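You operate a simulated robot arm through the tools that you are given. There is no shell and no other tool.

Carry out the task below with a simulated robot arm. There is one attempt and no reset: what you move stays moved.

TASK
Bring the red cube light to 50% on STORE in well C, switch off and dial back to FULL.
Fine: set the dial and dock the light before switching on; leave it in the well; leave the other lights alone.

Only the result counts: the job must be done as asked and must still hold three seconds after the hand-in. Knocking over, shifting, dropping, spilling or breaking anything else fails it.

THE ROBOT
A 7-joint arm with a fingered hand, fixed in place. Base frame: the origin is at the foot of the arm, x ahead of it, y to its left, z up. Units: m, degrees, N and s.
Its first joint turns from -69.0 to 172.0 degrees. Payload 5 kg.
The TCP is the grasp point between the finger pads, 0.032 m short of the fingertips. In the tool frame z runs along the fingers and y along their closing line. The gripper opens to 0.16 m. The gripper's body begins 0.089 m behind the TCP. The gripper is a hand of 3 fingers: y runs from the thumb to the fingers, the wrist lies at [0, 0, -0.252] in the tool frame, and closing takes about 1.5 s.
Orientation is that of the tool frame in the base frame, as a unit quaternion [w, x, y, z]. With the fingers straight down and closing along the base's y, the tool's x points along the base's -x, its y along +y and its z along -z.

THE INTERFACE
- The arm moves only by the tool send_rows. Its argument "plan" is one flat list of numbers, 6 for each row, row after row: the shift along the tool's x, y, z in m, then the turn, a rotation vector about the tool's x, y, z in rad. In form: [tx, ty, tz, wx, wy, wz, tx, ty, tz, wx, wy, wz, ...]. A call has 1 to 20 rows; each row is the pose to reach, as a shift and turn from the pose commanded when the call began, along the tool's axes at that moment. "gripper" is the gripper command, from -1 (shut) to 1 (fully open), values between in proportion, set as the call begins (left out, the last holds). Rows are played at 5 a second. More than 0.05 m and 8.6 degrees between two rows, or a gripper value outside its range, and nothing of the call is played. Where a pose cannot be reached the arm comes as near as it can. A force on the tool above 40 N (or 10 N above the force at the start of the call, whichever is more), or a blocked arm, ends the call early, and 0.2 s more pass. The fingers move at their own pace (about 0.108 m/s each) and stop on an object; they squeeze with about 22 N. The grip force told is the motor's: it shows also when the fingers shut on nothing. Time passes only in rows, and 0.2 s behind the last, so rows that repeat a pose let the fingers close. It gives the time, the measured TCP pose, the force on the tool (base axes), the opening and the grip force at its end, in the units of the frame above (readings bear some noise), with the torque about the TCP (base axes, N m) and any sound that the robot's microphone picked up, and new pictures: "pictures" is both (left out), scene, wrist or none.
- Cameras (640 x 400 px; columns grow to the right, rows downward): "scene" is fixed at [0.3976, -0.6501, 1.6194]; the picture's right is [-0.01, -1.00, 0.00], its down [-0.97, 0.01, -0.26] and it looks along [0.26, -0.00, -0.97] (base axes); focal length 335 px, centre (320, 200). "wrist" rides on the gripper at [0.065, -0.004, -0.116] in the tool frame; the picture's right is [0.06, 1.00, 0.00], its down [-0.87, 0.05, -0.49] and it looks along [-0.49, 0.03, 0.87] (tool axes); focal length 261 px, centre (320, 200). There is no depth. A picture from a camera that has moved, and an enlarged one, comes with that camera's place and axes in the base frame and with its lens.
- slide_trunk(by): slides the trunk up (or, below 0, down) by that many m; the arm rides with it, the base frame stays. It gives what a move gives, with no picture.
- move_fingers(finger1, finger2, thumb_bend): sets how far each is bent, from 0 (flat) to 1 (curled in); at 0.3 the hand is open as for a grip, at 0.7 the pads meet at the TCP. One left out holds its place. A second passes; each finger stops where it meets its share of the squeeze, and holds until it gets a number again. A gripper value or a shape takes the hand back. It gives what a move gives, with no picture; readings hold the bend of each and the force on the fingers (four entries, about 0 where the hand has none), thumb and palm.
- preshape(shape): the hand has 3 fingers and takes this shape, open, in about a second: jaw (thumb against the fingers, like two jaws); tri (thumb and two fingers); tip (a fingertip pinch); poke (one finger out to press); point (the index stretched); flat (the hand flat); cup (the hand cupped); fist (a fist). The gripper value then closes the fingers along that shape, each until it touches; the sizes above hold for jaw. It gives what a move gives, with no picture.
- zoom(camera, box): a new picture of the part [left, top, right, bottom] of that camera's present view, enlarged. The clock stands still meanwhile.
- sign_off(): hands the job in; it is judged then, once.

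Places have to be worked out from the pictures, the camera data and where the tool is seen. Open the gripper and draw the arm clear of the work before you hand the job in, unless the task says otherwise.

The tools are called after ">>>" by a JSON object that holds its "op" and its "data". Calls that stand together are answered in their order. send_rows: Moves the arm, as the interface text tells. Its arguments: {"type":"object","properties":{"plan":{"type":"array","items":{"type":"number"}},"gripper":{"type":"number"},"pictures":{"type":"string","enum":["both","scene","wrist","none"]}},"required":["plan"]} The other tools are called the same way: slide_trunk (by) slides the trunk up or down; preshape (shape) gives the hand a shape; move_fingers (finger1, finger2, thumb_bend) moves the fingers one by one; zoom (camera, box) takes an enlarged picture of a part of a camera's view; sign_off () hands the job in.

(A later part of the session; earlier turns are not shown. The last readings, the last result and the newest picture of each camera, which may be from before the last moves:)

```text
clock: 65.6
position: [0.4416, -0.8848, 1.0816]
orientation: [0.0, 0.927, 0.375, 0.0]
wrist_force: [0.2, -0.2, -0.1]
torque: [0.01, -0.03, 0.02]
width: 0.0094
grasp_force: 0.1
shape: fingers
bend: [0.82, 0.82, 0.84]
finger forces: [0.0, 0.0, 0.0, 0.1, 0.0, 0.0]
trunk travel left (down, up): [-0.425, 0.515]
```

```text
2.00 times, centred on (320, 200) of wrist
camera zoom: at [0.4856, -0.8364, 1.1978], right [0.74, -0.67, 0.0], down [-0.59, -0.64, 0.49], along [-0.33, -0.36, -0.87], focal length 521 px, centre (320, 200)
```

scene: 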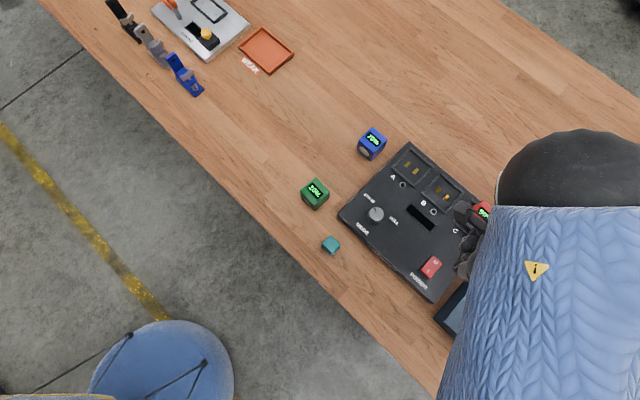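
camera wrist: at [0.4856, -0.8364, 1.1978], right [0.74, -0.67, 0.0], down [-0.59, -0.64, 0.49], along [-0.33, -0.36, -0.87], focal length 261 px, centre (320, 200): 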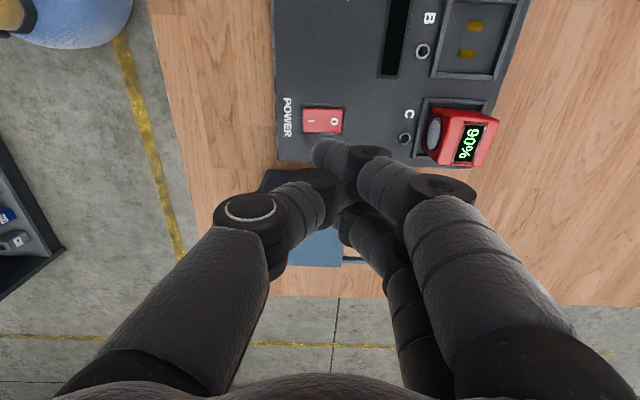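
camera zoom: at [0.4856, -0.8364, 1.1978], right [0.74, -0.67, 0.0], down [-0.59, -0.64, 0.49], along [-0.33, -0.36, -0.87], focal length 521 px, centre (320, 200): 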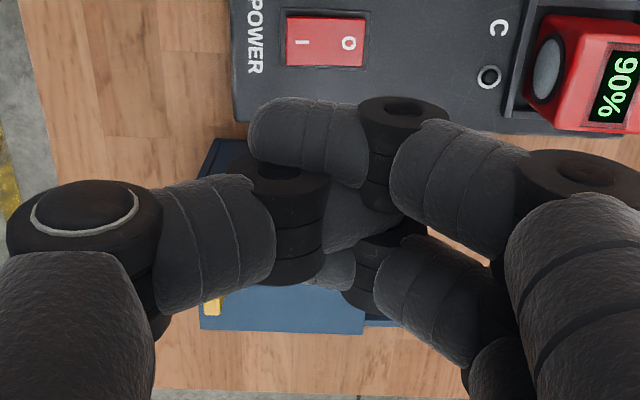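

All three are clamped around 0.82. Another preshape may spread the fingers apart and free the thumb, so I'll try "cup" and look.

>>> {"op": "preshape", "data": {"shape": "cup"}}

>>> {"op": "zoom", "data": {"camera": "wrist", "box": [160, 100, 480, 300]}}

>>> {"op": "preshape", "data": {"shape": "tri"}}

>>> {"op": "zoom", "data": {"camera": "wrist", "box": [160, 100, 480, 300]}}

```text
clock: 66.5
position: [0.442, -0.8835, 1.0808]
orientation: [0.0, 0.927, 0.375, -0.001]
wrist_force: [-0.3, -0.5, -0.4]
torque: [-0.02, -0.05, 0.01]
width: 0.0408
grasp_force: 0.1
shape: cup
bend: [0.19, 0.19, 0.25]
finger forces: [0.1, 0.1, 0.0, 0.0, 0.0, 0.1]
trunk travel left (down, up): [-0.425, 0.515]
```

```text
2.00 times, centred on (320, 200) of wrist
camera zoom: at [0.4856, -0.8364, 1.1978], right [0.74, -0.67, 0.0], down [-0.59, -0.64, 0.49], along [-0.33, -0.36, -0.87], focal length 521 px, centre (320, 200)
```

zoom: 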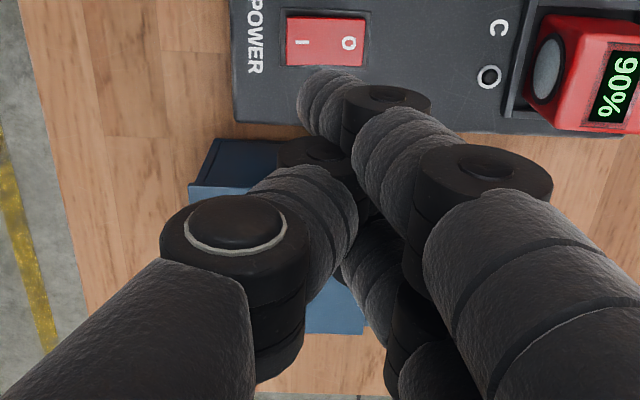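

```text
clock: 67.4
position: [0.4399, -0.8851, 1.0822]
orientation: [0.0, 0.927, 0.376, -0.001]
wrist_force: [-0.4, -0.7, -0.4]
torque: [-0.02, 0.01, -0.04]
width: 0.0
grasp_force: 0.1
shape: tri
bend: [0.59, 0.59, 0.45]
finger forces: [0.0, 0.0, 0.0, 0.0, 0.0, 0.1]
trunk travel left (down, up): [-0.425, 0.515]
```

```text
2.00 times, centred on (320, 200) of wrist
camera zoom: at [0.4856, -0.8364, 1.1978], right [0.74, -0.67, 0.0], down [-0.59, -0.64, 0.49], along [-0.33, -0.36, -0.87], focal length 521 px, centre (320, 200)
```

zoom: 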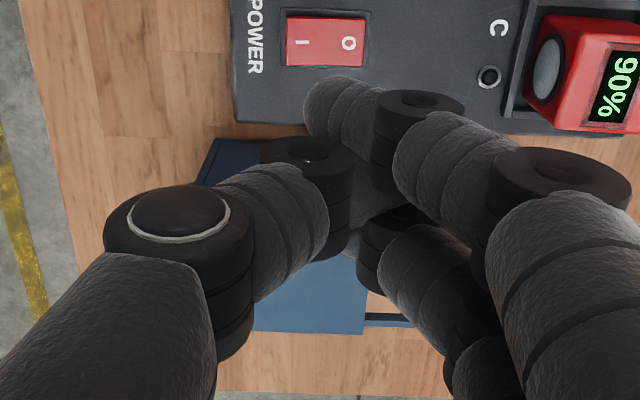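

The fingers and thumb still cross at their ends. From a fully curled poke I'll open one side at a time, thumb first with the fingers kept curled.

>>> {"op": "preshape", "data": {"shape": "poke"}}

>>> {"op": "zoom", "data": {"camera": "wrist", "box": [160, 100, 480, 300]}}

```text
clock: 68.3
position: [0.4409, -0.8848, 1.0817]
orientation: [-0.001, 0.927, 0.376, 0.0]
wrist_force: [0.1, 0.3, 0.5]
torque: [-0.03, 0.01, 0.0]
width: 0.0
grasp_force: 0.0
shape: poke
bend: [0.96, 0.96, 1.0]
finger forces: [0.1, 0.0, 0.0, 0.0, 0.0, 0.0]
trunk travel left (down, up): [-0.425, 0.515]
```

```text
2.00 times, centred on (320, 200) of wrist
camera zoom: at [0.4856, -0.8364, 1.1978], right [0.74, -0.67, 0.0], down [-0.59, -0.64, 0.49], along [-0.33, -0.36, -0.87], focal length 521 px, centre (320, 200)
```

zoom: 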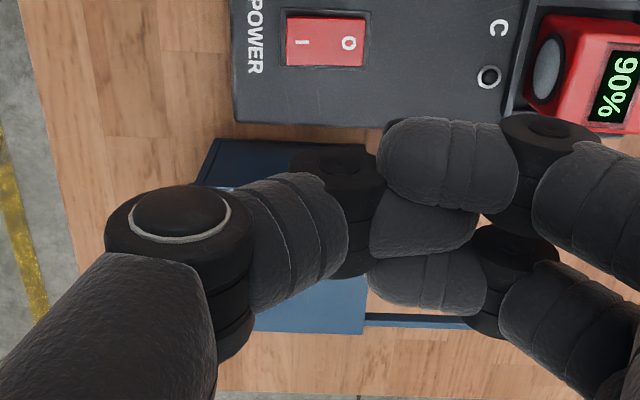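

Here the thumb's end lies side by side between the two curled finger ends, so it can slide straight out. I'll open the thumb alone.

>>> {"op": "move_fingers", "data": {"thumb_bend": 0.0}}

>>> {"op": "zoom", "data": {"camera": "wrist", "box": [160, 100, 480, 300]}}

```text
clock: 69.3
position: [0.4418, -0.8833, 1.0818]
orientation: [0.0, 0.927, 0.375, 0.0]
wrist_force: [0.2, 0.9, -0.6]
torque: [-0.03, 0.0, -0.03]
width: 0.0012
grasp_force: 0.1
shape: fingers
bend: [1.0, 1.0, 0.93]
finger forces: [0.1, 0.0, 0.0, 0.1, 0.0, 0.0]
trunk travel left (down, up): [-0.425, 0.515]
```

```text
2.00 times, centred on (320, 200) of wrist
camera zoom: at [0.4856, -0.8364, 1.1978], right [0.74, -0.67, 0.0], down [-0.59, -0.64, 0.49], along [-0.33, -0.36, -0.87], focal length 521 px, centre (320, 200)
```

zoom: 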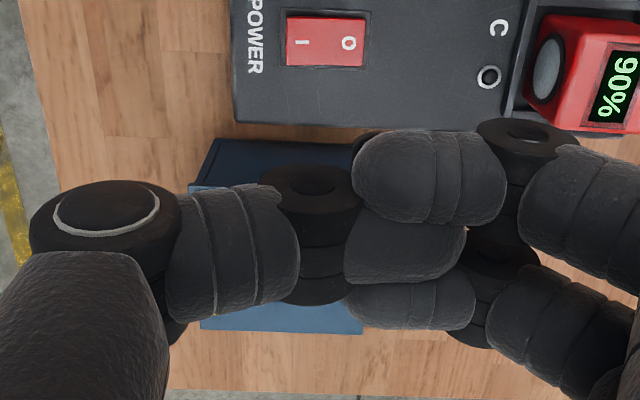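

The thumb is resting on top of the curled fingers, so the fingers can now drop away from it. I'll open both fingers while the thumb stays curled.

>>> {"op": "move_fingers", "data": {"finger1": 0.2, "finger2": 0.2, "thumb_bend": 1}}

>>> {"op": "zoom", "data": {"camera": "wrist", "box": [160, 100, 480, 300]}}

```text
clock: 70.3
position: [0.4407, -0.884, 1.0823]
orientation: [0.0, 0.927, 0.375, 0.001]
wrist_force: [0.1, 0.2, -0.1]
torque: [0.0, -0.03, -0.03]
width: 0.0011
grasp_force: 0.0
shape: fingers
bend: [0.99, 0.99, 0.94]
finger forces: [0.0, 0.0, 0.1, 0.0, 0.0, 0.1]
trunk travel left (down, up): [-0.425, 0.515]
```

```text
2.00 times, centred on (320, 200) of wrist
camera zoom: at [0.4856, -0.8364, 1.1978], right [0.74, -0.67, 0.0], down [-0.59, -0.64, 0.49], along [-0.33, -0.36, -0.87], focal length 521 px, centre (320, 200)
```

zoom: 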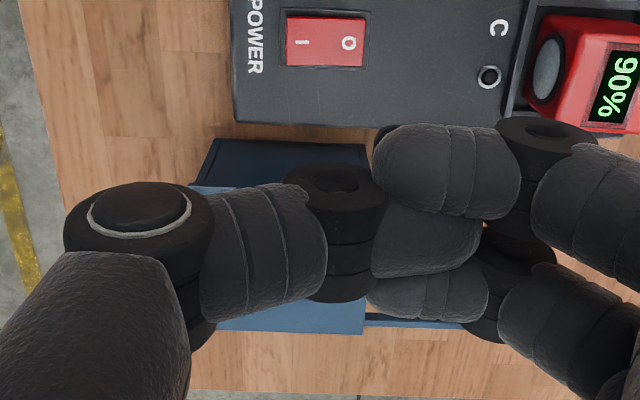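

They seem friction-wedged side by side. Going from poke to jaw freed finger 2 once before, so I'll repeat that transition and watch the bends.

>>> {"op": "preshape", "data": {"shape": "poke"}}

>>> {"op": "preshape", "data": {"shape": "jaw"}}

>>> {"op": "zoom", "data": {"camera": "wrist", "box": [160, 100, 480, 300]}}

```text
clock: 71.2
position: [0.4414, -0.8841, 1.0815]
orientation: [0.0, 0.927, 0.375, 0.0]
wrist_force: [0.6, -1.0, -0.1]
torque: [0.02, 0.03, -0.01]
width: 0.0001
grasp_force: 0.0
shape: poke
bend: [0.97, 0.97, 1.0]
finger forces: [0.0, 0.1, 0.1, 0.1, 0.0, 0.1]
trunk travel left (down, up): [-0.425, 0.515]
```

```text
clock: 72.1
position: [0.441, -0.8836, 1.0826]
orientation: [0.0, 0.927, 0.375, 0.001]
wrist_force: [0.2, -0.5, -0.3]
torque: [-0.04, 0.03, 0.0]
width: 0.16
grasp_force: 0.1
shape: jaw
bend: [0.3, 0.3, 0.3]
finger forces: [0.0, 0.0, 0.0, 0.1, 0.1, 0.1]
trunk travel left (down, up): [-0.425, 0.515]
```

```text
2.00 times, centred on (320, 200) of wrist
camera zoom: at [0.4856, -0.8364, 1.1978], right [0.74, -0.67, 0.0], down [-0.59, -0.64, 0.49], along [-0.33, -0.36, -0.87], focal length 521 px, centre (320, 200)
```

zoom: 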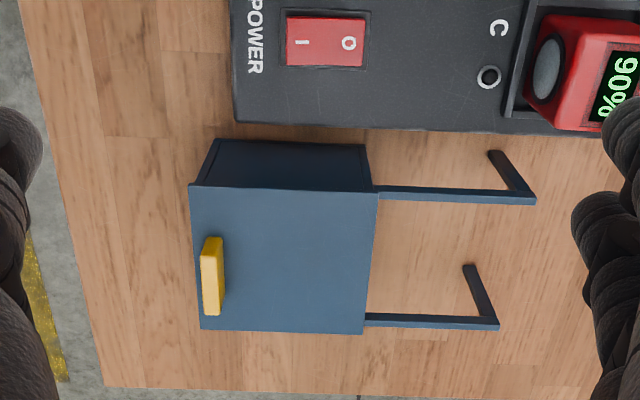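

The hand is fully open and free again, and from here on I'll only use the jaw shape. I'll shut the jaw and tilt the hand 20° so the thumb tip is lowest, giving one clear pressing point with the thumb on the robot side.

>>> {"op": "send_rows", "data": {"plan": [0, 0, 0, 0, 0, 0, 0, 0, 0, 0, 0, 0, 0, 0, 0, -0.1, 0, 0, 0, 0, 0, -0.2, 0, 0, 0, 0, 0, -0.3, 0, 0, 0, 0, 0, -0.35, 0, 0, 0, 0, 0, -0.35, 0, 0, 0, 0, 0, -0.35, 0, 0], "gripper": -1, "pictures": "both"}}

>>> {"op": "zoom", "data": {"camera": "wrist", "box": [160, 80, 480, 280]}}

```text
clock: 73.9
position: [0.4407, -0.8849, 1.0818]
orientation: [0.161, 0.913, 0.37, 0.065]
wrist_force: [-0.2, 0.4, -0.2]
torque: [-0.01, 0.01, -0.01]
width: 0.0
grasp_force: 21.8
shape: jaw
bend: [0.65, 0.65, 0.67]
finger forces: [0.1, 0.0, 0.1, 0.0, 0.0, 0.1]
trunk travel left (down, up): [-0.425, 0.515]
camera wrist: at [0.4575, -0.8082, 1.1891], right [0.7, -0.63, 0.34], down [-0.71, -0.52, 0.48], along [-0.12, -0.58, -0.81], focal length 261 px, centre (320, 200)
```

scene: 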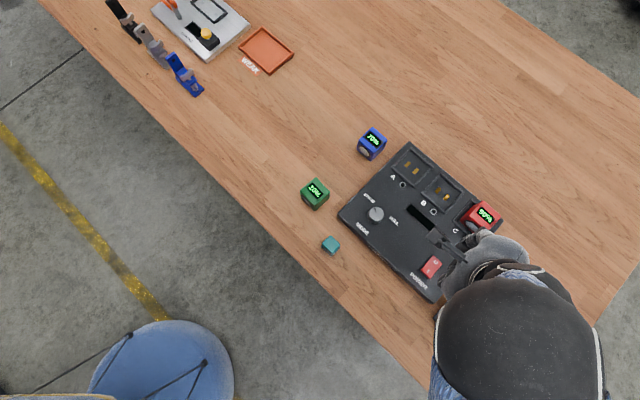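
wrist: 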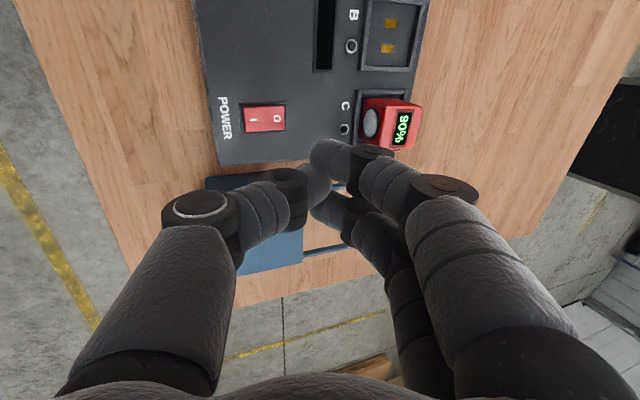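

```text
2.00 times, centred on (320, 180) of wrist
camera zoom: at [0.4575, -0.8082, 1.1891], right [0.7, -0.63, 0.34], down [-0.71, -0.52, 0.48], along [-0.12, -0.58, -0.81], focal length 521 px, centre (320, 240)
```

zoom: 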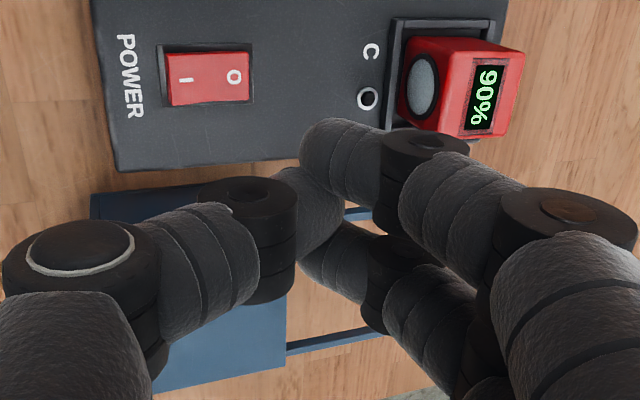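

The jaw closed normally, but the thumb tip is nosing between the fingers. I'll open slightly to a 16 mm gap so they cannot wedge again.

>>> {"op": "send_rows", "data": {"plan": [0, 0, 0, 0, 0, 0, 0, 0, 0, 0, 0, 0, 0, 0, 0, 0, 0, 0, 0, 0, 0, 0, 0, 0], "gripper": -0.8, "pictures": "wrist"}}

>>> {"op": "zoom", "data": {"camera": "wrist", "box": [160, 80, 480, 280]}}

```text
clock: 74.9
position: [0.4417, -0.8845, 1.0818]
orientation: [0.163, 0.913, 0.37, 0.065]
wrist_force: [0.5, 0.1, 0.7]
torque: [0.01, 0.01, 0.0]
width: 0.0156
grasp_force: 0.0
shape: jaw
bend: [0.72, 0.72, 0.7]
finger forces: [0.0, 0.0, 0.0, 0.0, 0.1, 0.1]
trunk travel left (down, up): [-0.425, 0.515]
camera wrist: at [0.4577, -0.8081, 1.1892], right [0.7, -0.63, 0.34], down [-0.71, -0.52, 0.48], along [-0.12, -0.58, -0.81], focal length 261 px, centre (320, 200)
```

wrist: 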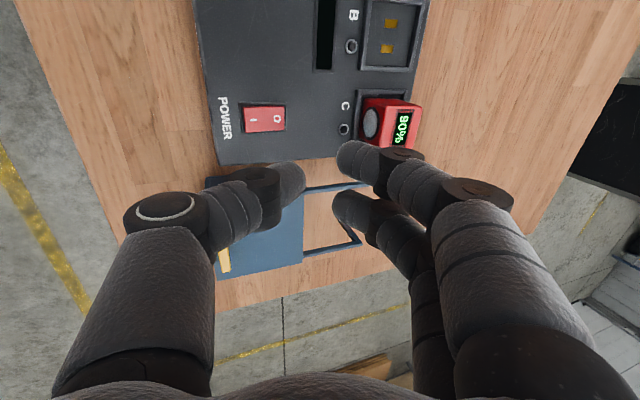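

```text
2.00 times, centred on (320, 180) of wrist
camera zoom: at [0.4577, -0.8081, 1.1892], right [0.7, -0.63, 0.34], down [-0.71, -0.52, 0.48], along [-0.12, -0.58, -0.81], focal length 521 px, centre (320, 240)
```

zoom: 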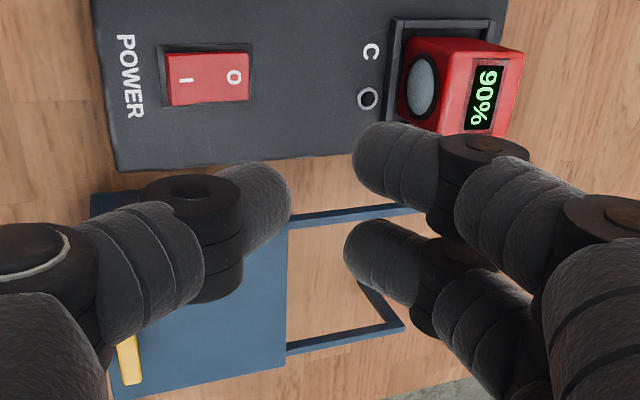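

A clean 16 mm gap with the thumb tip well clear of the fingers. The thumb's lowest point should be about 11 mm robot-ward of the TCP, right over the I mark. I'll descend vertically 12 cm and check.

>>> {"op": "send_rows", "data": {"plan": [-0.001, -0.0137, 0.0376, 0, 0, 0, -0.001, -0.0274, 0.0752, 0, 0, 0, -0.001, -0.0411, 0.1127, 0, 0, 0, -0.001, -0.0411, 0.1127, 0, 0, 0], "pictures": "both"}}

>>> {"op": "zoom", "data": {"camera": "wrist", "box": [160, 80, 480, 280]}}

>>> {"op": "zoom", "data": {"camera": "scene", "box": [400, 180, 520, 300]}}

```text
clock: 75.9
position: [0.439, -0.8849, 0.9648]
orientation: [0.162, 0.913, 0.37, 0.066]
wrist_force: [-0.7, -0.1, 0.3]
torque: [0.01, 0.0, 0.0]
width: 0.0157
grasp_force: 0.1
shape: jaw
bend: [0.72, 0.72, 0.7]
finger forces: [0.0, 0.0, 0.0, 0.1, 0.1, 0.0]
trunk travel left (down, up): [-0.425, 0.515]
camera wrist: at [0.4557, -0.8078, 1.0725], right [0.7, -0.63, 0.34], down [-0.71, -0.52, 0.48], along [-0.12, -0.58, -0.81], focal length 261 px, centre (320, 200)
```

scene: 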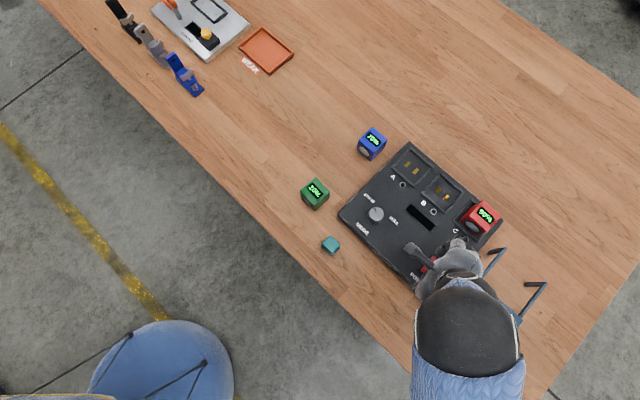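
wrist: 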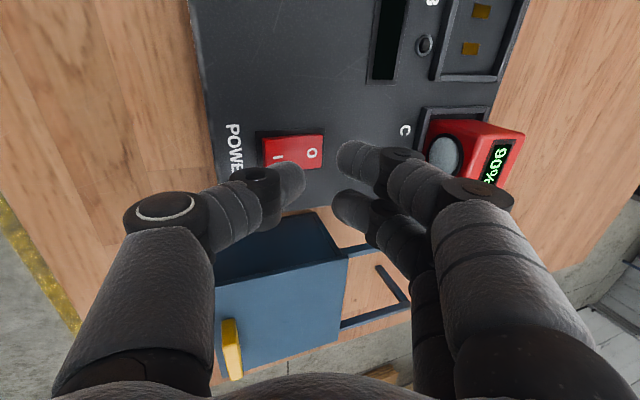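

```text
2.00 times, centred on (320, 180) of wrist
camera zoom: at [0.4557, -0.8078, 1.0725], right [0.7, -0.63, 0.34], down [-0.71, -0.52, 0.48], along [-0.12, -0.58, -0.81], focal length 521 px, centre (320, 240)
```

zoom: 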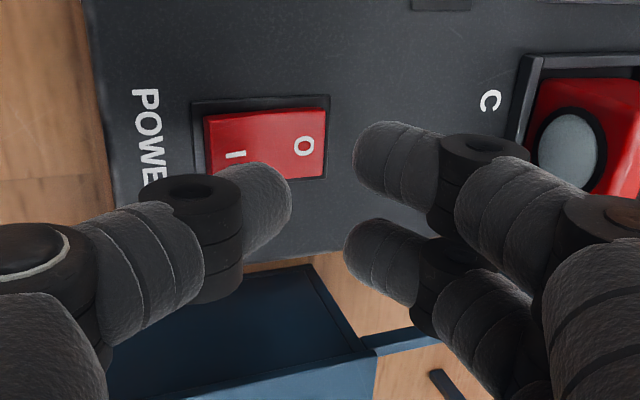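

```text
3.33 times, centred on (460, 240) of scene
camera zoom: at [0.3976, -0.6501, 1.6194], right [-0.01, -1.0, 0.0], down [-0.97, 0.01, -0.26], along [0.26, 0.0, -0.97], focal length 1116 px, centre (-147, 67)
```

zoom: 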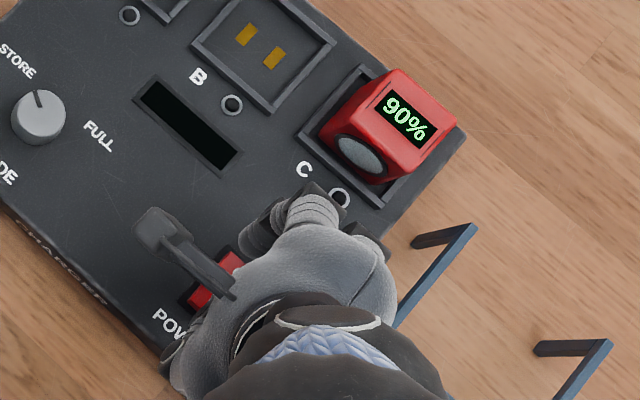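

The thumb tip lines up over the outer part of the I side, and the scene camera can see the cube's display (90%) and the dial on STORE from here. I'll lower another 20 mm to just above the rocker.

>>> {"op": "send_rows", "data": {"plan": [0, -0.0034, 0.0094, 0, 0, 0, 0, -0.0068, 0.0188, 0, 0, 0, 0, -0.0068, 0.0188, 0, 0, 0], "pictures": "wrist"}}

>>> {"op": "zoom", "data": {"camera": "wrist", "box": [200, 100, 400, 225]}}

```text
clock: 76.7
position: [0.4396, -0.8843, 0.9428]
orientation: [0.163, 0.912, 0.369, 0.066]
wrist_force: [0.1, -0.7, 0.2]
torque: [-0.02, 0.03, 0.02]
width: 0.0158
grasp_force: 0.0
shape: jaw
bend: [0.72, 0.72, 0.7]
finger forces: [0.0, 0.1, 0.1, 0.1, 0.0, 0.0]
trunk travel left (down, up): [-0.425, 0.515]
camera wrist: at [0.4564, -0.808, 1.0501], right [0.7, -0.63, 0.34], down [-0.71, -0.52, 0.48], along [-0.12, -0.58, -0.81], focal length 261 px, centre (320, 200)
```

wrist: 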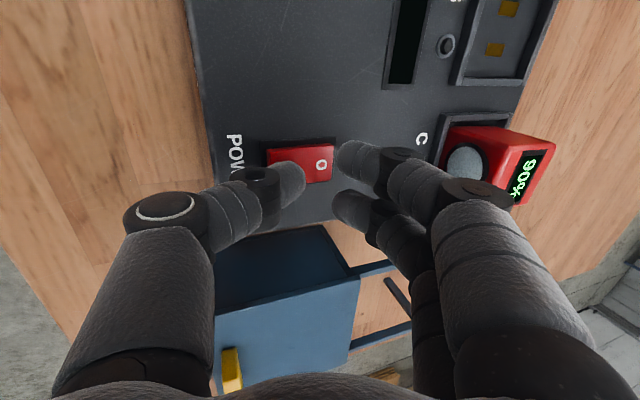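

```text
3.20 times, centred on (300, 162) of wrist
camera zoom: at [0.4564, -0.808, 1.0501], right [0.7, -0.63, 0.34], down [-0.71, -0.52, 0.48], along [-0.12, -0.58, -0.81], focal length 834 px, centre (384, 320)
```

zoom: 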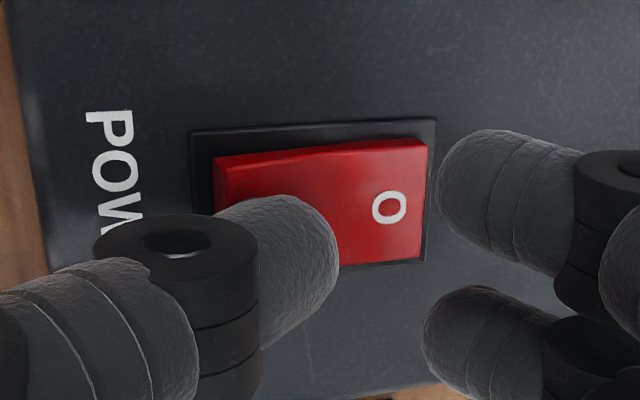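

The thumb is about 2 mm above the I side with O clear. I'll press down about 12 mm in small steps and back up, watching the sound, the force and the display.

>>> {"op": "send_rows", "data": {"plan": [0, -0.001, 0.0028, 0, 0, 0, 0, -0.0021, 0.0056, 0, 0, 0, 0, -0.0031, 0.0085, 0, 0, 0, 0, -0.0041, 0.0113, 0, 0, 0, 0, 0, 0, 0, 0, 0, 0, 0.0034, -0.0094, 0, 0, 0], "pictures": "both"}}

>>> {"op": "zoom", "data": {"camera": "scene", "box": [400, 180, 520, 300]}}

>>> {"op": "zoom", "data": {"camera": "wrist", "box": [200, 80, 560, 305]}}

```text
clock: 78.1
position: [0.4406, -0.8855, 0.9516]
orientation: [0.16, 0.913, 0.37, 0.064]
wrist_force: [0.9, -0.3, -0.1]
torque: [-0.01, 0.02, 0.0]
width: 0.0157
grasp_force: 0.0
shape: jaw
bend: [0.72, 0.72, 0.7]
finger forces: [0.1, 0.0, 0.0, 0.0, 0.0, 0.1]
trunk travel left (down, up): [-0.425, 0.515]
camera wrist: at [0.4568, -0.8096, 1.0597], right [0.7, -0.63, 0.34], down [-0.71, -0.52, 0.48], along [-0.13, -0.58, -0.81], focal length 261 px, centre (320, 200)
```

scene: 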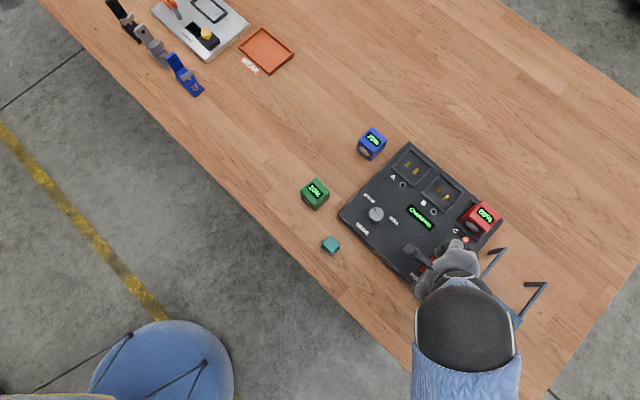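
wrist: 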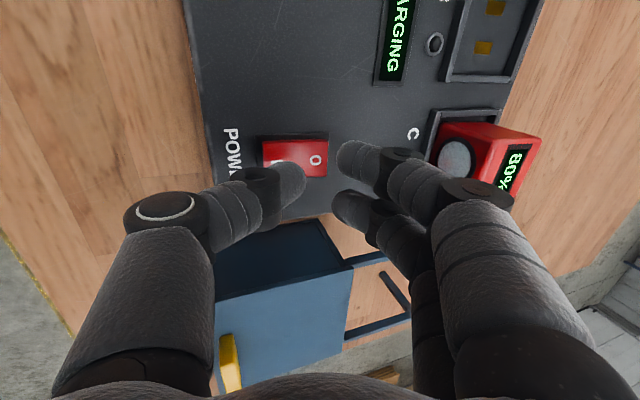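

```text
3.33 times, centred on (460, 240) of scene
camera zoom: at [0.3976, -0.6501, 1.6194], right [-0.01, -1.0, 0.0], down [-0.97, 0.01, -0.26], along [0.26, 0.0, -0.97], focal length 1116 px, centre (-147, 67)
```

zoom: 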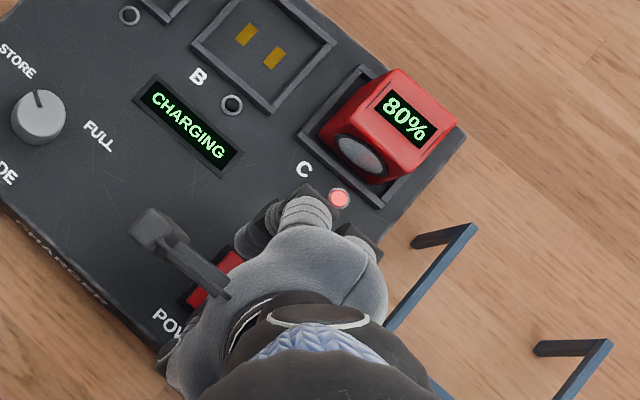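

```text
1.78 times, centred on (380, 192) of wrist
camera zoom: at [0.4568, -0.8096, 1.0597], right [0.7, -0.63, 0.34], down [-0.71, -0.52, 0.48], along [-0.13, -0.58, -0.81], focal length 463 px, centre (213, 213)
```

zoom: 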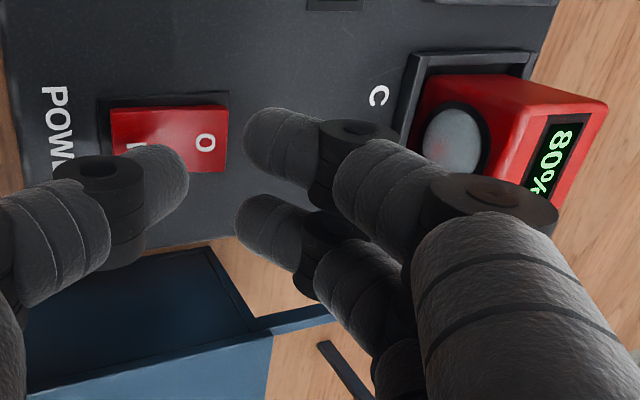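

It switched on: the panel reads CHARGING, C's LED is lit and the light already shows 80%. I'll slide straight over to hover above the O side, ready to switch off.

>>> {"op": "send_rows", "data": {"plan": [0, 0.0282, 0.0103, 0, 0, 0], "pictures": "both"}}

>>> {"op": "zoom", "data": {"camera": "scene", "box": [400, 180, 520, 300]}}

>>> {"op": "zoom", "data": {"camera": "wrist", "box": [160, 80, 480, 280]}}

```text
clock: 78.5
position: [0.4608, -0.9063, 0.9505]
orientation: [0.161, 0.913, 0.37, 0.066]
wrist_force: [0.4, -0.9, -0.5]
torque: [0.0, 0.04, 0.02]
width: 0.0157
grasp_force: 0.0
shape: jaw
bend: [0.72, 0.72, 0.7]
finger forces: [0.1, 0.0, 0.0, 0.0, 0.0, 0.0]
trunk travel left (down, up): [-0.425, 0.515]
camera wrist: at [0.4778, -0.8314, 1.0587], right [0.7, -0.63, 0.34], down [-0.71, -0.52, 0.48], along [-0.12, -0.57, -0.81], focal length 261 px, centre (320, 200)
```

scene: 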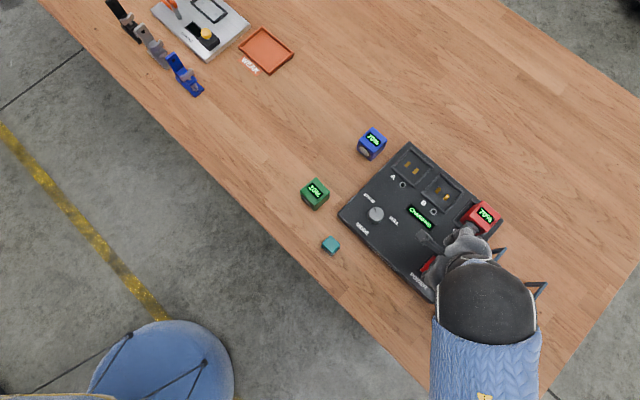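
wrist: 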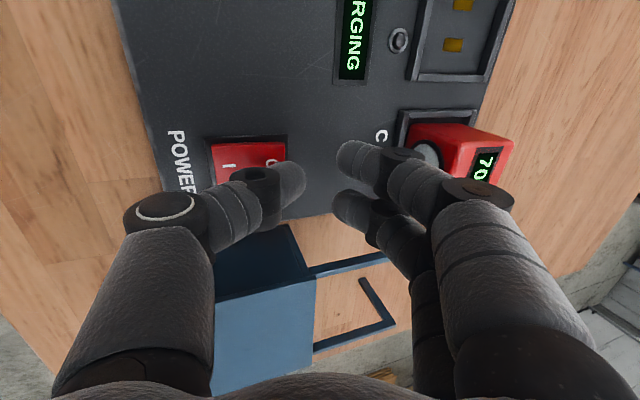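

```text
3.33 times, centred on (460, 240) of scene
camera zoom: at [0.3976, -0.6501, 1.6194], right [-0.01, -1.0, 0.0], down [-0.97, 0.01, -0.26], along [0.26, 0.0, -0.97], focal length 1116 px, centre (-147, 67)
```

zoom: 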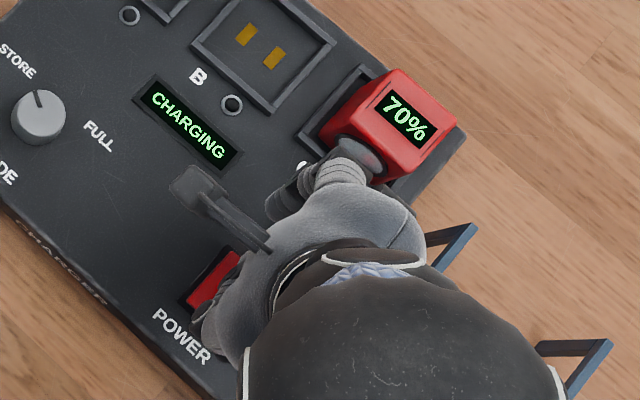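

```text
2.00 times, centred on (320, 180) of wrist
camera zoom: at [0.4778, -0.8314, 1.0587], right [0.7, -0.63, 0.34], down [-0.71, -0.52, 0.48], along [-0.12, -0.57, -0.81], focal length 521 px, centre (320, 240)
```

zoom: 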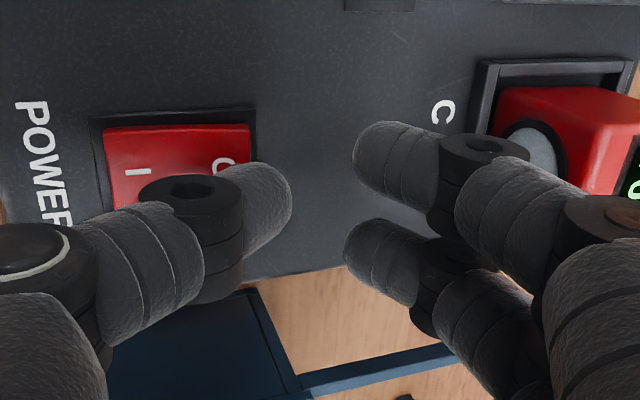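

The light shows 70% at t=78.5, so it drops 10% roughly every half second. The thumb is aligned over the O mark, and I'll hold one beat to confirm the timing.

>>> {"op": "send_rows", "data": {"plan": [0, 0, 0, 0, 0, 0], "pictures": "scene"}}

>>> {"op": "zoom", "data": {"camera": "scene", "box": [400, 180, 520, 300]}}

```text
clock: 78.9
position: [0.4618, -0.9078, 0.9512]
orientation: [0.161, 0.913, 0.37, 0.065]
wrist_force: [0.0, 0.7, 0.3]
torque: [0.02, -0.02, 0.02]
width: 0.0159
grasp_force: 0.1
shape: jaw
bend: [0.72, 0.72, 0.7]
finger forces: [0.0, 0.0, 0.1, 0.0, 0.1, 0.0]
trunk travel left (down, up): [-0.425, 0.515]
```

scene: 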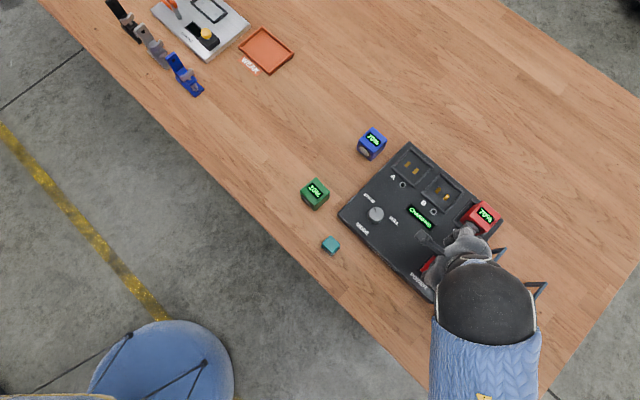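

```text
3.33 times, centred on (460, 240) of scene
camera zoom: at [0.3976, -0.6501, 1.6194], right [-0.01, -1.0, 0.0], down [-0.97, 0.01, -0.26], along [0.26, 0.0, -0.97], focal length 1116 px, centre (-147, 67)
```

zoom: 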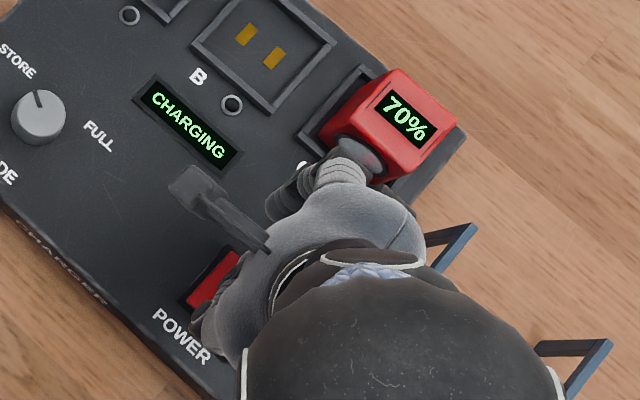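

Still 70% at 78.9, so a step takes a little over half a second. One more beat to catch the next change.

>>> {"op": "send_rows", "data": {"plan": [0, 0, 0, 0, 0, 0], "pictures": "scene"}}

>>> {"op": "zoom", "data": {"camera": "scene", "box": [400, 180, 520, 300]}}

```text
clock: 79.3
position: [0.4615, -0.9062, 0.9525]
orientation: [0.16, 0.913, 0.37, 0.065]
wrist_force: [-0.1, -0.4, 0.3]
torque: [-0.02, 0.01, -0.03]
width: 0.0157
grasp_force: 0.1
shape: jaw
bend: [0.72, 0.72, 0.7]
finger forces: [0.0, 0.0, 0.0, 0.0, 0.0, 0.0]
trunk travel left (down, up): [-0.425, 0.515]
```

scene: 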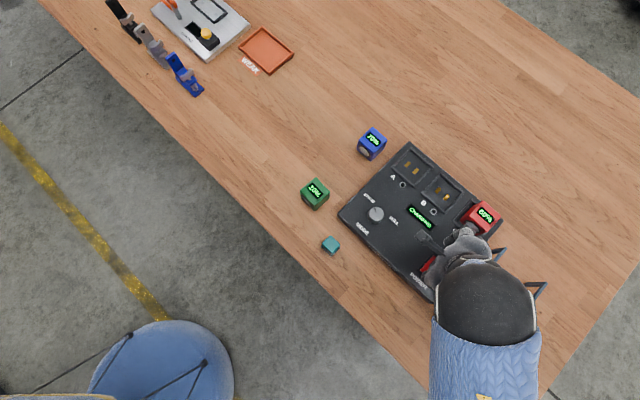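

```text
3.33 times, centred on (460, 240) of scene
camera zoom: at [0.3976, -0.6501, 1.6194], right [-0.01, -1.0, 0.0], down [-0.97, 0.01, -0.26], along [0.26, 0.0, -0.97], focal length 1116 px, centre (-147, 67)
```

zoom: 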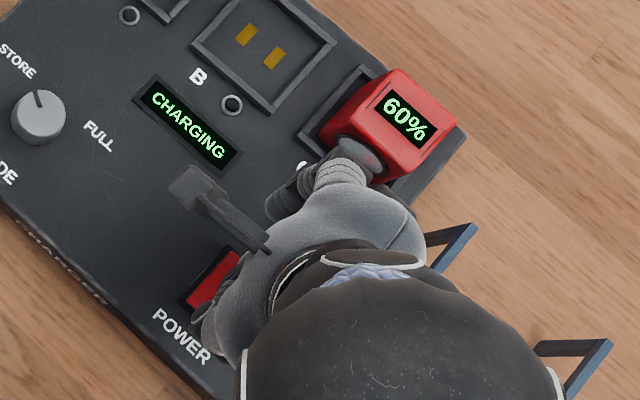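

60% at 79.3, so 50% should come between about 79.5 and 79.8 and hold for about 0.6 s. I'll time the press on O to flip at about 79.85.

>>> {"op": "send_rows", "data": {"plan": [0, -0.0014, 0.0038, 0, 0, 0, 0, -0.0031, 0.0085, 0, 0, 0, 0, -0.0075, 0.0207, 0, 0, 0, 0, -0.0075, 0.0207, 0, 0, 0, 0, 0, 0, 0, 0, 0], "pictures": "both"}}

>>> {"op": "zoom", "data": {"camera": "scene", "box": [400, 180, 520, 300]}}

>>> {"op": "zoom", "data": {"camera": "wrist", "box": [160, 80, 480, 280]}}

```text
clock: 80.5
position: [0.4611, -0.9061, 0.9512]
orientation: [0.16, 0.913, 0.371, 0.066]
wrist_force: [0.2, -0.5, -0.5]
torque: [-0.03, -0.01, 0.02]
width: 0.0159
grasp_force: 0.0
shape: jaw
bend: [0.72, 0.72, 0.7]
finger forces: [0.0, 0.1, 0.0, 0.1, 0.0, 0.0]
trunk travel left (down, up): [-0.425, 0.515]
camera wrist: at [0.4777, -0.8294, 1.0592], right [0.7, -0.63, 0.34], down [-0.71, -0.52, 0.48], along [-0.12, -0.58, -0.81], focal length 261 px, centre (320, 200)
```

scene: 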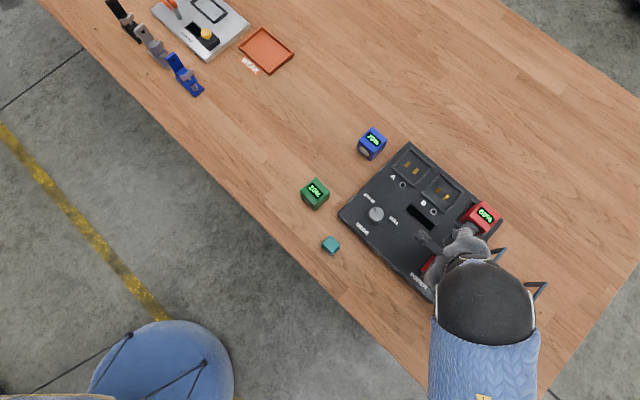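
wrist: 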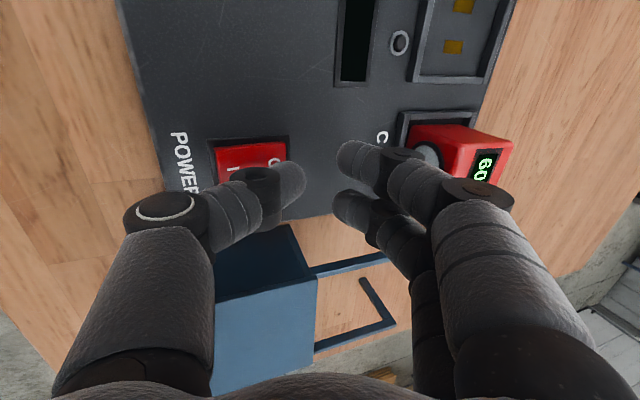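

```text
3.33 times, centred on (460, 240) of scene
camera zoom: at [0.3976, -0.6501, 1.6194], right [-0.01, -1.0, 0.0], down [-0.97, 0.01, -0.26], along [0.26, 0.0, -0.97], focal length 1116 px, centre (-147, 67)
```

zoom: 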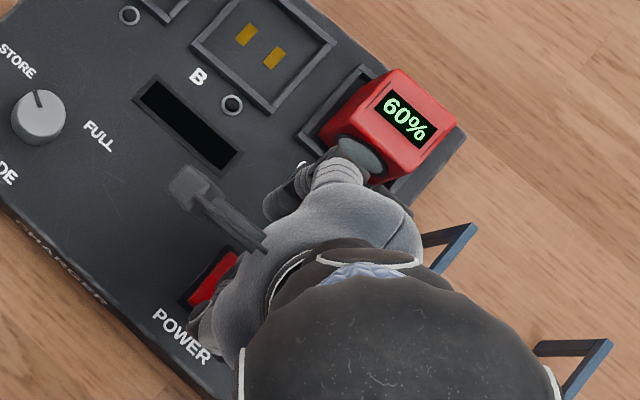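

```text
2.00 times, centred on (320, 180) of wrist
camera zoom: at [0.4777, -0.8294, 1.0592], right [0.7, -0.63, 0.34], down [-0.71, -0.52, 0.48], along [-0.12, -0.58, -0.81], focal length 521 px, centre (320, 240)
```

zoom: 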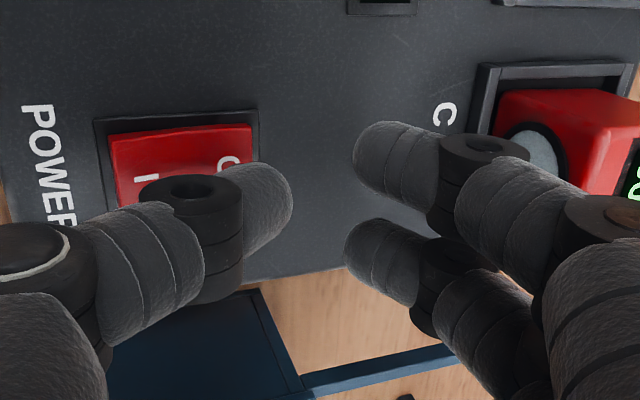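

The switch-off worked, but a touch early: the panel is dark and the light holds at 60%. It needs one more short burst, so I'll go back over the I side and check alignment.

>>> {"op": "send_rows", "data": {"plan": [0, -0.0141, -0.0052, 0, 0, 0, 0, -0.0282, -0.0103, 0, 0, 0, 0, -0.0303, -0.0047, 0, 0, 0, 0, -0.0303, -0.0047, 0, 0, 0], "pictures": "both"}}

>>> {"op": "zoom", "data": {"camera": "wrist", "box": [200, 100, 400, 225]}}

>>> {"op": "zoom", "data": {"camera": "scene", "box": [400, 180, 520, 300]}}

```text
clock: 81.5
position: [0.4396, -0.8843, 0.9477]
orientation: [0.16, 0.913, 0.37, 0.066]
wrist_force: [0.2, 0.7, -0.2]
torque: [0.02, 0.02, 0.0]
width: 0.0155
grasp_force: 0.1
shape: jaw
bend: [0.72, 0.72, 0.7]
finger forces: [0.0, 0.0, 0.0, 0.0, 0.1, 0.1]
trunk travel left (down, up): [-0.425, 0.515]
camera wrist: at [0.4565, -0.8092, 1.054], right [0.7, -0.63, 0.34], down [-0.71, -0.52, 0.48], along [-0.12, -0.58, -0.81], focal length 261 px, centre (320, 200)
```

scene: 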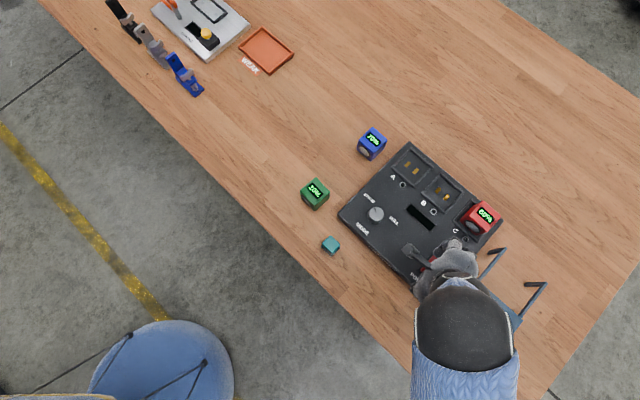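
wrist: 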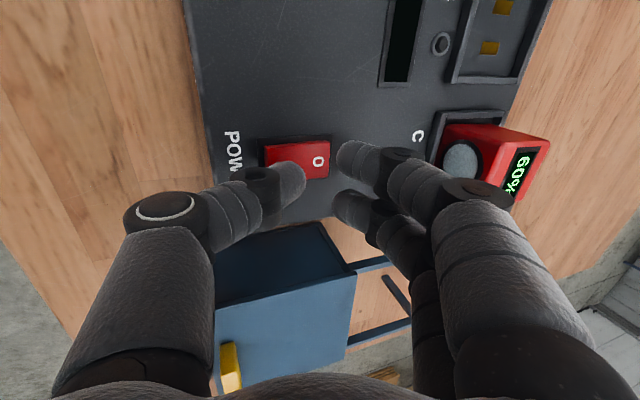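

```text
3.20 times, centred on (300, 162) of wrist
camera zoom: at [0.4565, -0.8092, 1.054], right [0.7, -0.63, 0.34], down [-0.71, -0.52, 0.48], along [-0.12, -0.58, -0.81], focal length 834 px, centre (384, 320)
```

zoom: 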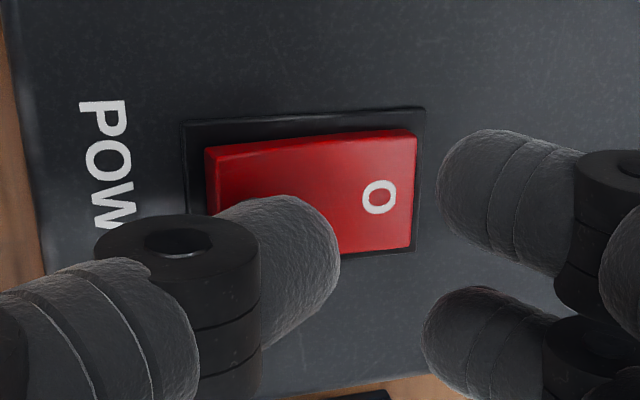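

```text
3.33 times, centred on (460, 240) of scene
camera zoom: at [0.3976, -0.6501, 1.6194], right [-0.01, -1.0, 0.0], down [-0.97, 0.01, -0.26], along [0.26, 0.0, -0.97], focal length 1116 px, centre (-147, 67)
```

zoom: 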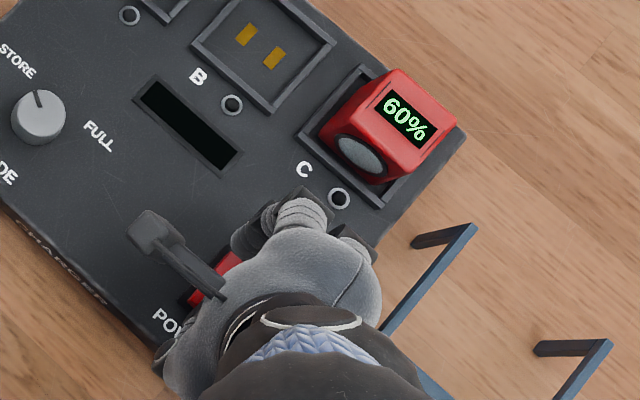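

Aligned over I again, with the switch off and 60% showing. I'll run one scripted burst: press I, lift, slide over, press O. That gives about 0.6 s on.

>>> {"op": "send_rows", "data": {"plan": [0, -0.0055, 0.015, 0, 0, 0, 0, 0.0034, -0.0094, 0, 0, 0, 0, 0.0289, 0.0084, 0, 0, 0, 0, 0.0227, 0.0253, 0, 0, 0, 0, 0.0227, 0.0253, 0, 0, 0, 0, 0.0303, 0.0047, 0, 0, 0], "pictures": "both"}}

>>> {"op": "zoom", "data": {"camera": "scene", "box": [400, 180, 520, 300]}}

>>> {"op": "zoom", "data": {"camera": "wrist", "box": [160, 80, 480, 280]}}

```text
clock: 82.9
position: [0.462, -0.9056, 0.9511]
orientation: [0.162, 0.913, 0.369, 0.066]
wrist_force: [0.8, 0.4, 0.3]
torque: [-0.03, 0.01, -0.01]
width: 0.0158
grasp_force: 0.1
shape: jaw
bend: [0.72, 0.72, 0.7]
finger forces: [0.0, 0.0, 0.1, 0.0, 0.1, 0.0]
trunk travel left (down, up): [-0.425, 0.515]
camera wrist: at [0.4778, -0.8292, 1.0584], right [0.7, -0.63, 0.34], down [-0.71, -0.52, 0.48], along [-0.12, -0.58, -0.81], focal length 261 px, centre (320, 200)
```

scene: 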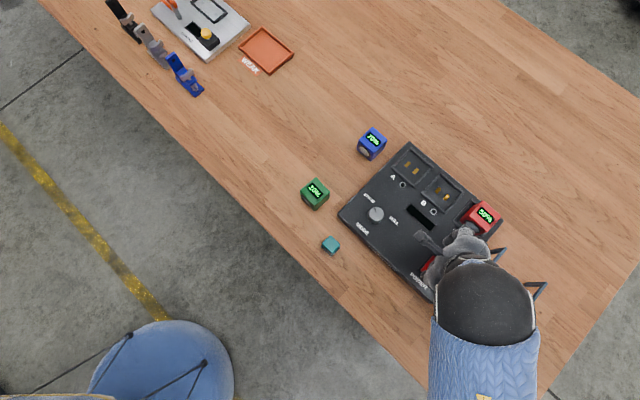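
wrist: 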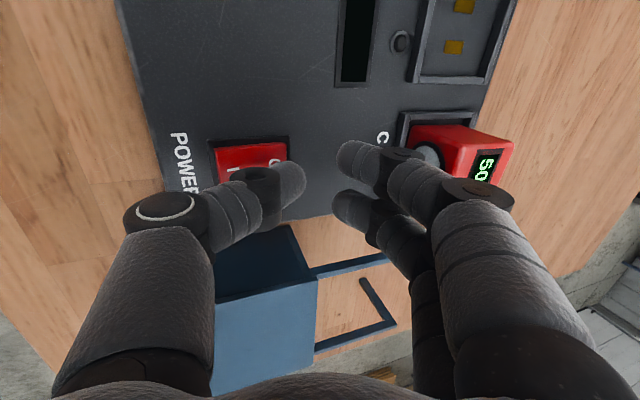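

```text
3.33 times, centred on (460, 240) of scene
camera zoom: at [0.3976, -0.6501, 1.6194], right [-0.01, -1.0, 0.0], down [-0.97, 0.01, -0.26], along [0.26, 0.0, -0.97], focal length 1116 px, centre (-147, 67)
```

zoom: 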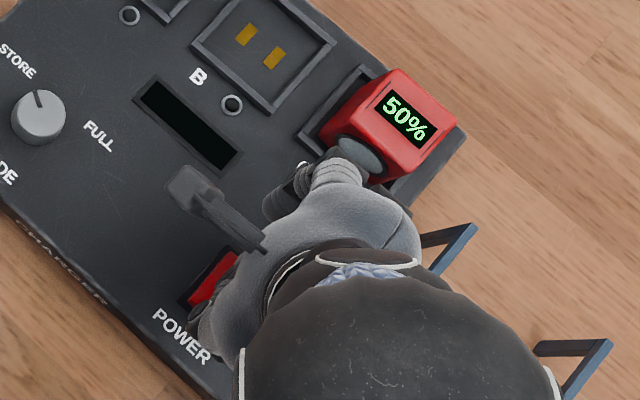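

```text
2.00 times, centred on (320, 180) of wrist
camera zoom: at [0.4778, -0.8292, 1.0584], right [0.7, -0.63, 0.34], down [-0.71, -0.52, 0.48], along [-0.12, -0.58, -0.81], focal length 521 px, centre (320, 240)
```

zoom: 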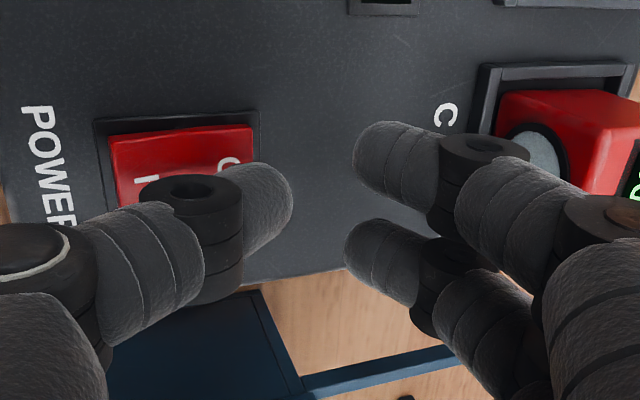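

The light shows 50%, with the panel and LED dark, so the switch is off. I'll raise the hand straight up and take out the tilt.

>>> {"op": "send_rows", "data": {"plan": [0, 0.0103, -0.0282, 0, 0, 0, 0, 0.024, -0.0658, 0, 0, 0, 0, 0.0411, -0.1127, 0, 0, 0, 0, 0.0411, -0.1127, 0.12, 0, 0, 0, 0.0411, -0.1127, 0.24, 0, 0, 0, 0.0411, -0.1127, 0.35, 0, 0, 0, 0.0411, -0.1127, 0.35, 0, 0], "pictures": "both"}}

>>> {"op": "zoom", "data": {"camera": "wrist", "box": [200, 30, 520, 230]}}

```text
clock: 84.5
position: [0.4608, -0.9051, 1.0722]
orientation: [0.0, 0.927, 0.375, 0.001]
wrist_force: [-0.5, -0.3, 0.1]
torque: [-0.01, -0.04, 0.01]
width: 0.0158
grasp_force: 0.0
shape: jaw
bend: [0.72, 0.72, 0.7]
finger forces: [0.1, 0.1, 0.0, 0.0, 0.1, 0.0]
trunk travel left (down, up): [-0.425, 0.515]
camera wrist: at [0.5043, -0.8585, 1.1885], right [0.74, -0.67, 0.0], down [-0.59, -0.64, 0.49], along [-0.33, -0.36, -0.87], focal length 261 px, centre (320, 200)
```

scene: 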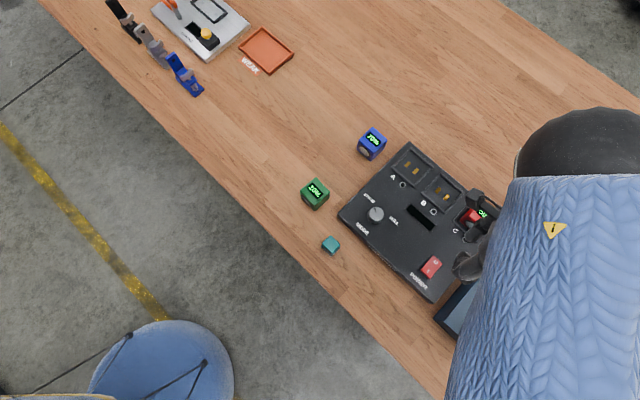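
wrist: 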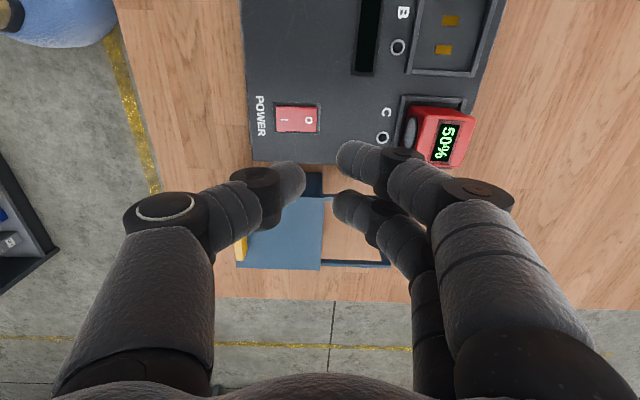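

```text
2.00 times, centred on (360, 130) of wrist
camera zoom: at [0.5043, -0.8585, 1.1885], right [0.74, -0.67, 0.0], down [-0.59, -0.64, 0.49], along [-0.33, -0.36, -0.87], focal length 521 px, centre (240, 340)
```

zoom: 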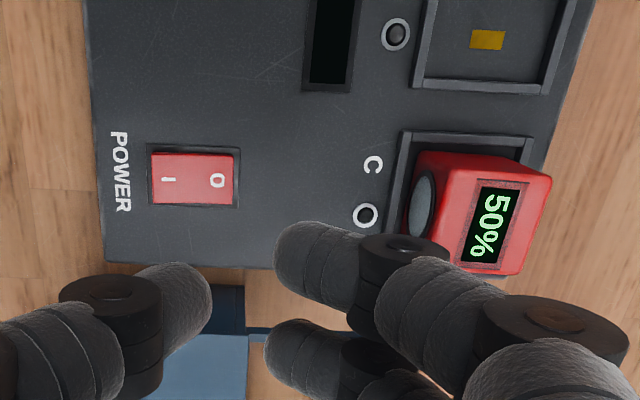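

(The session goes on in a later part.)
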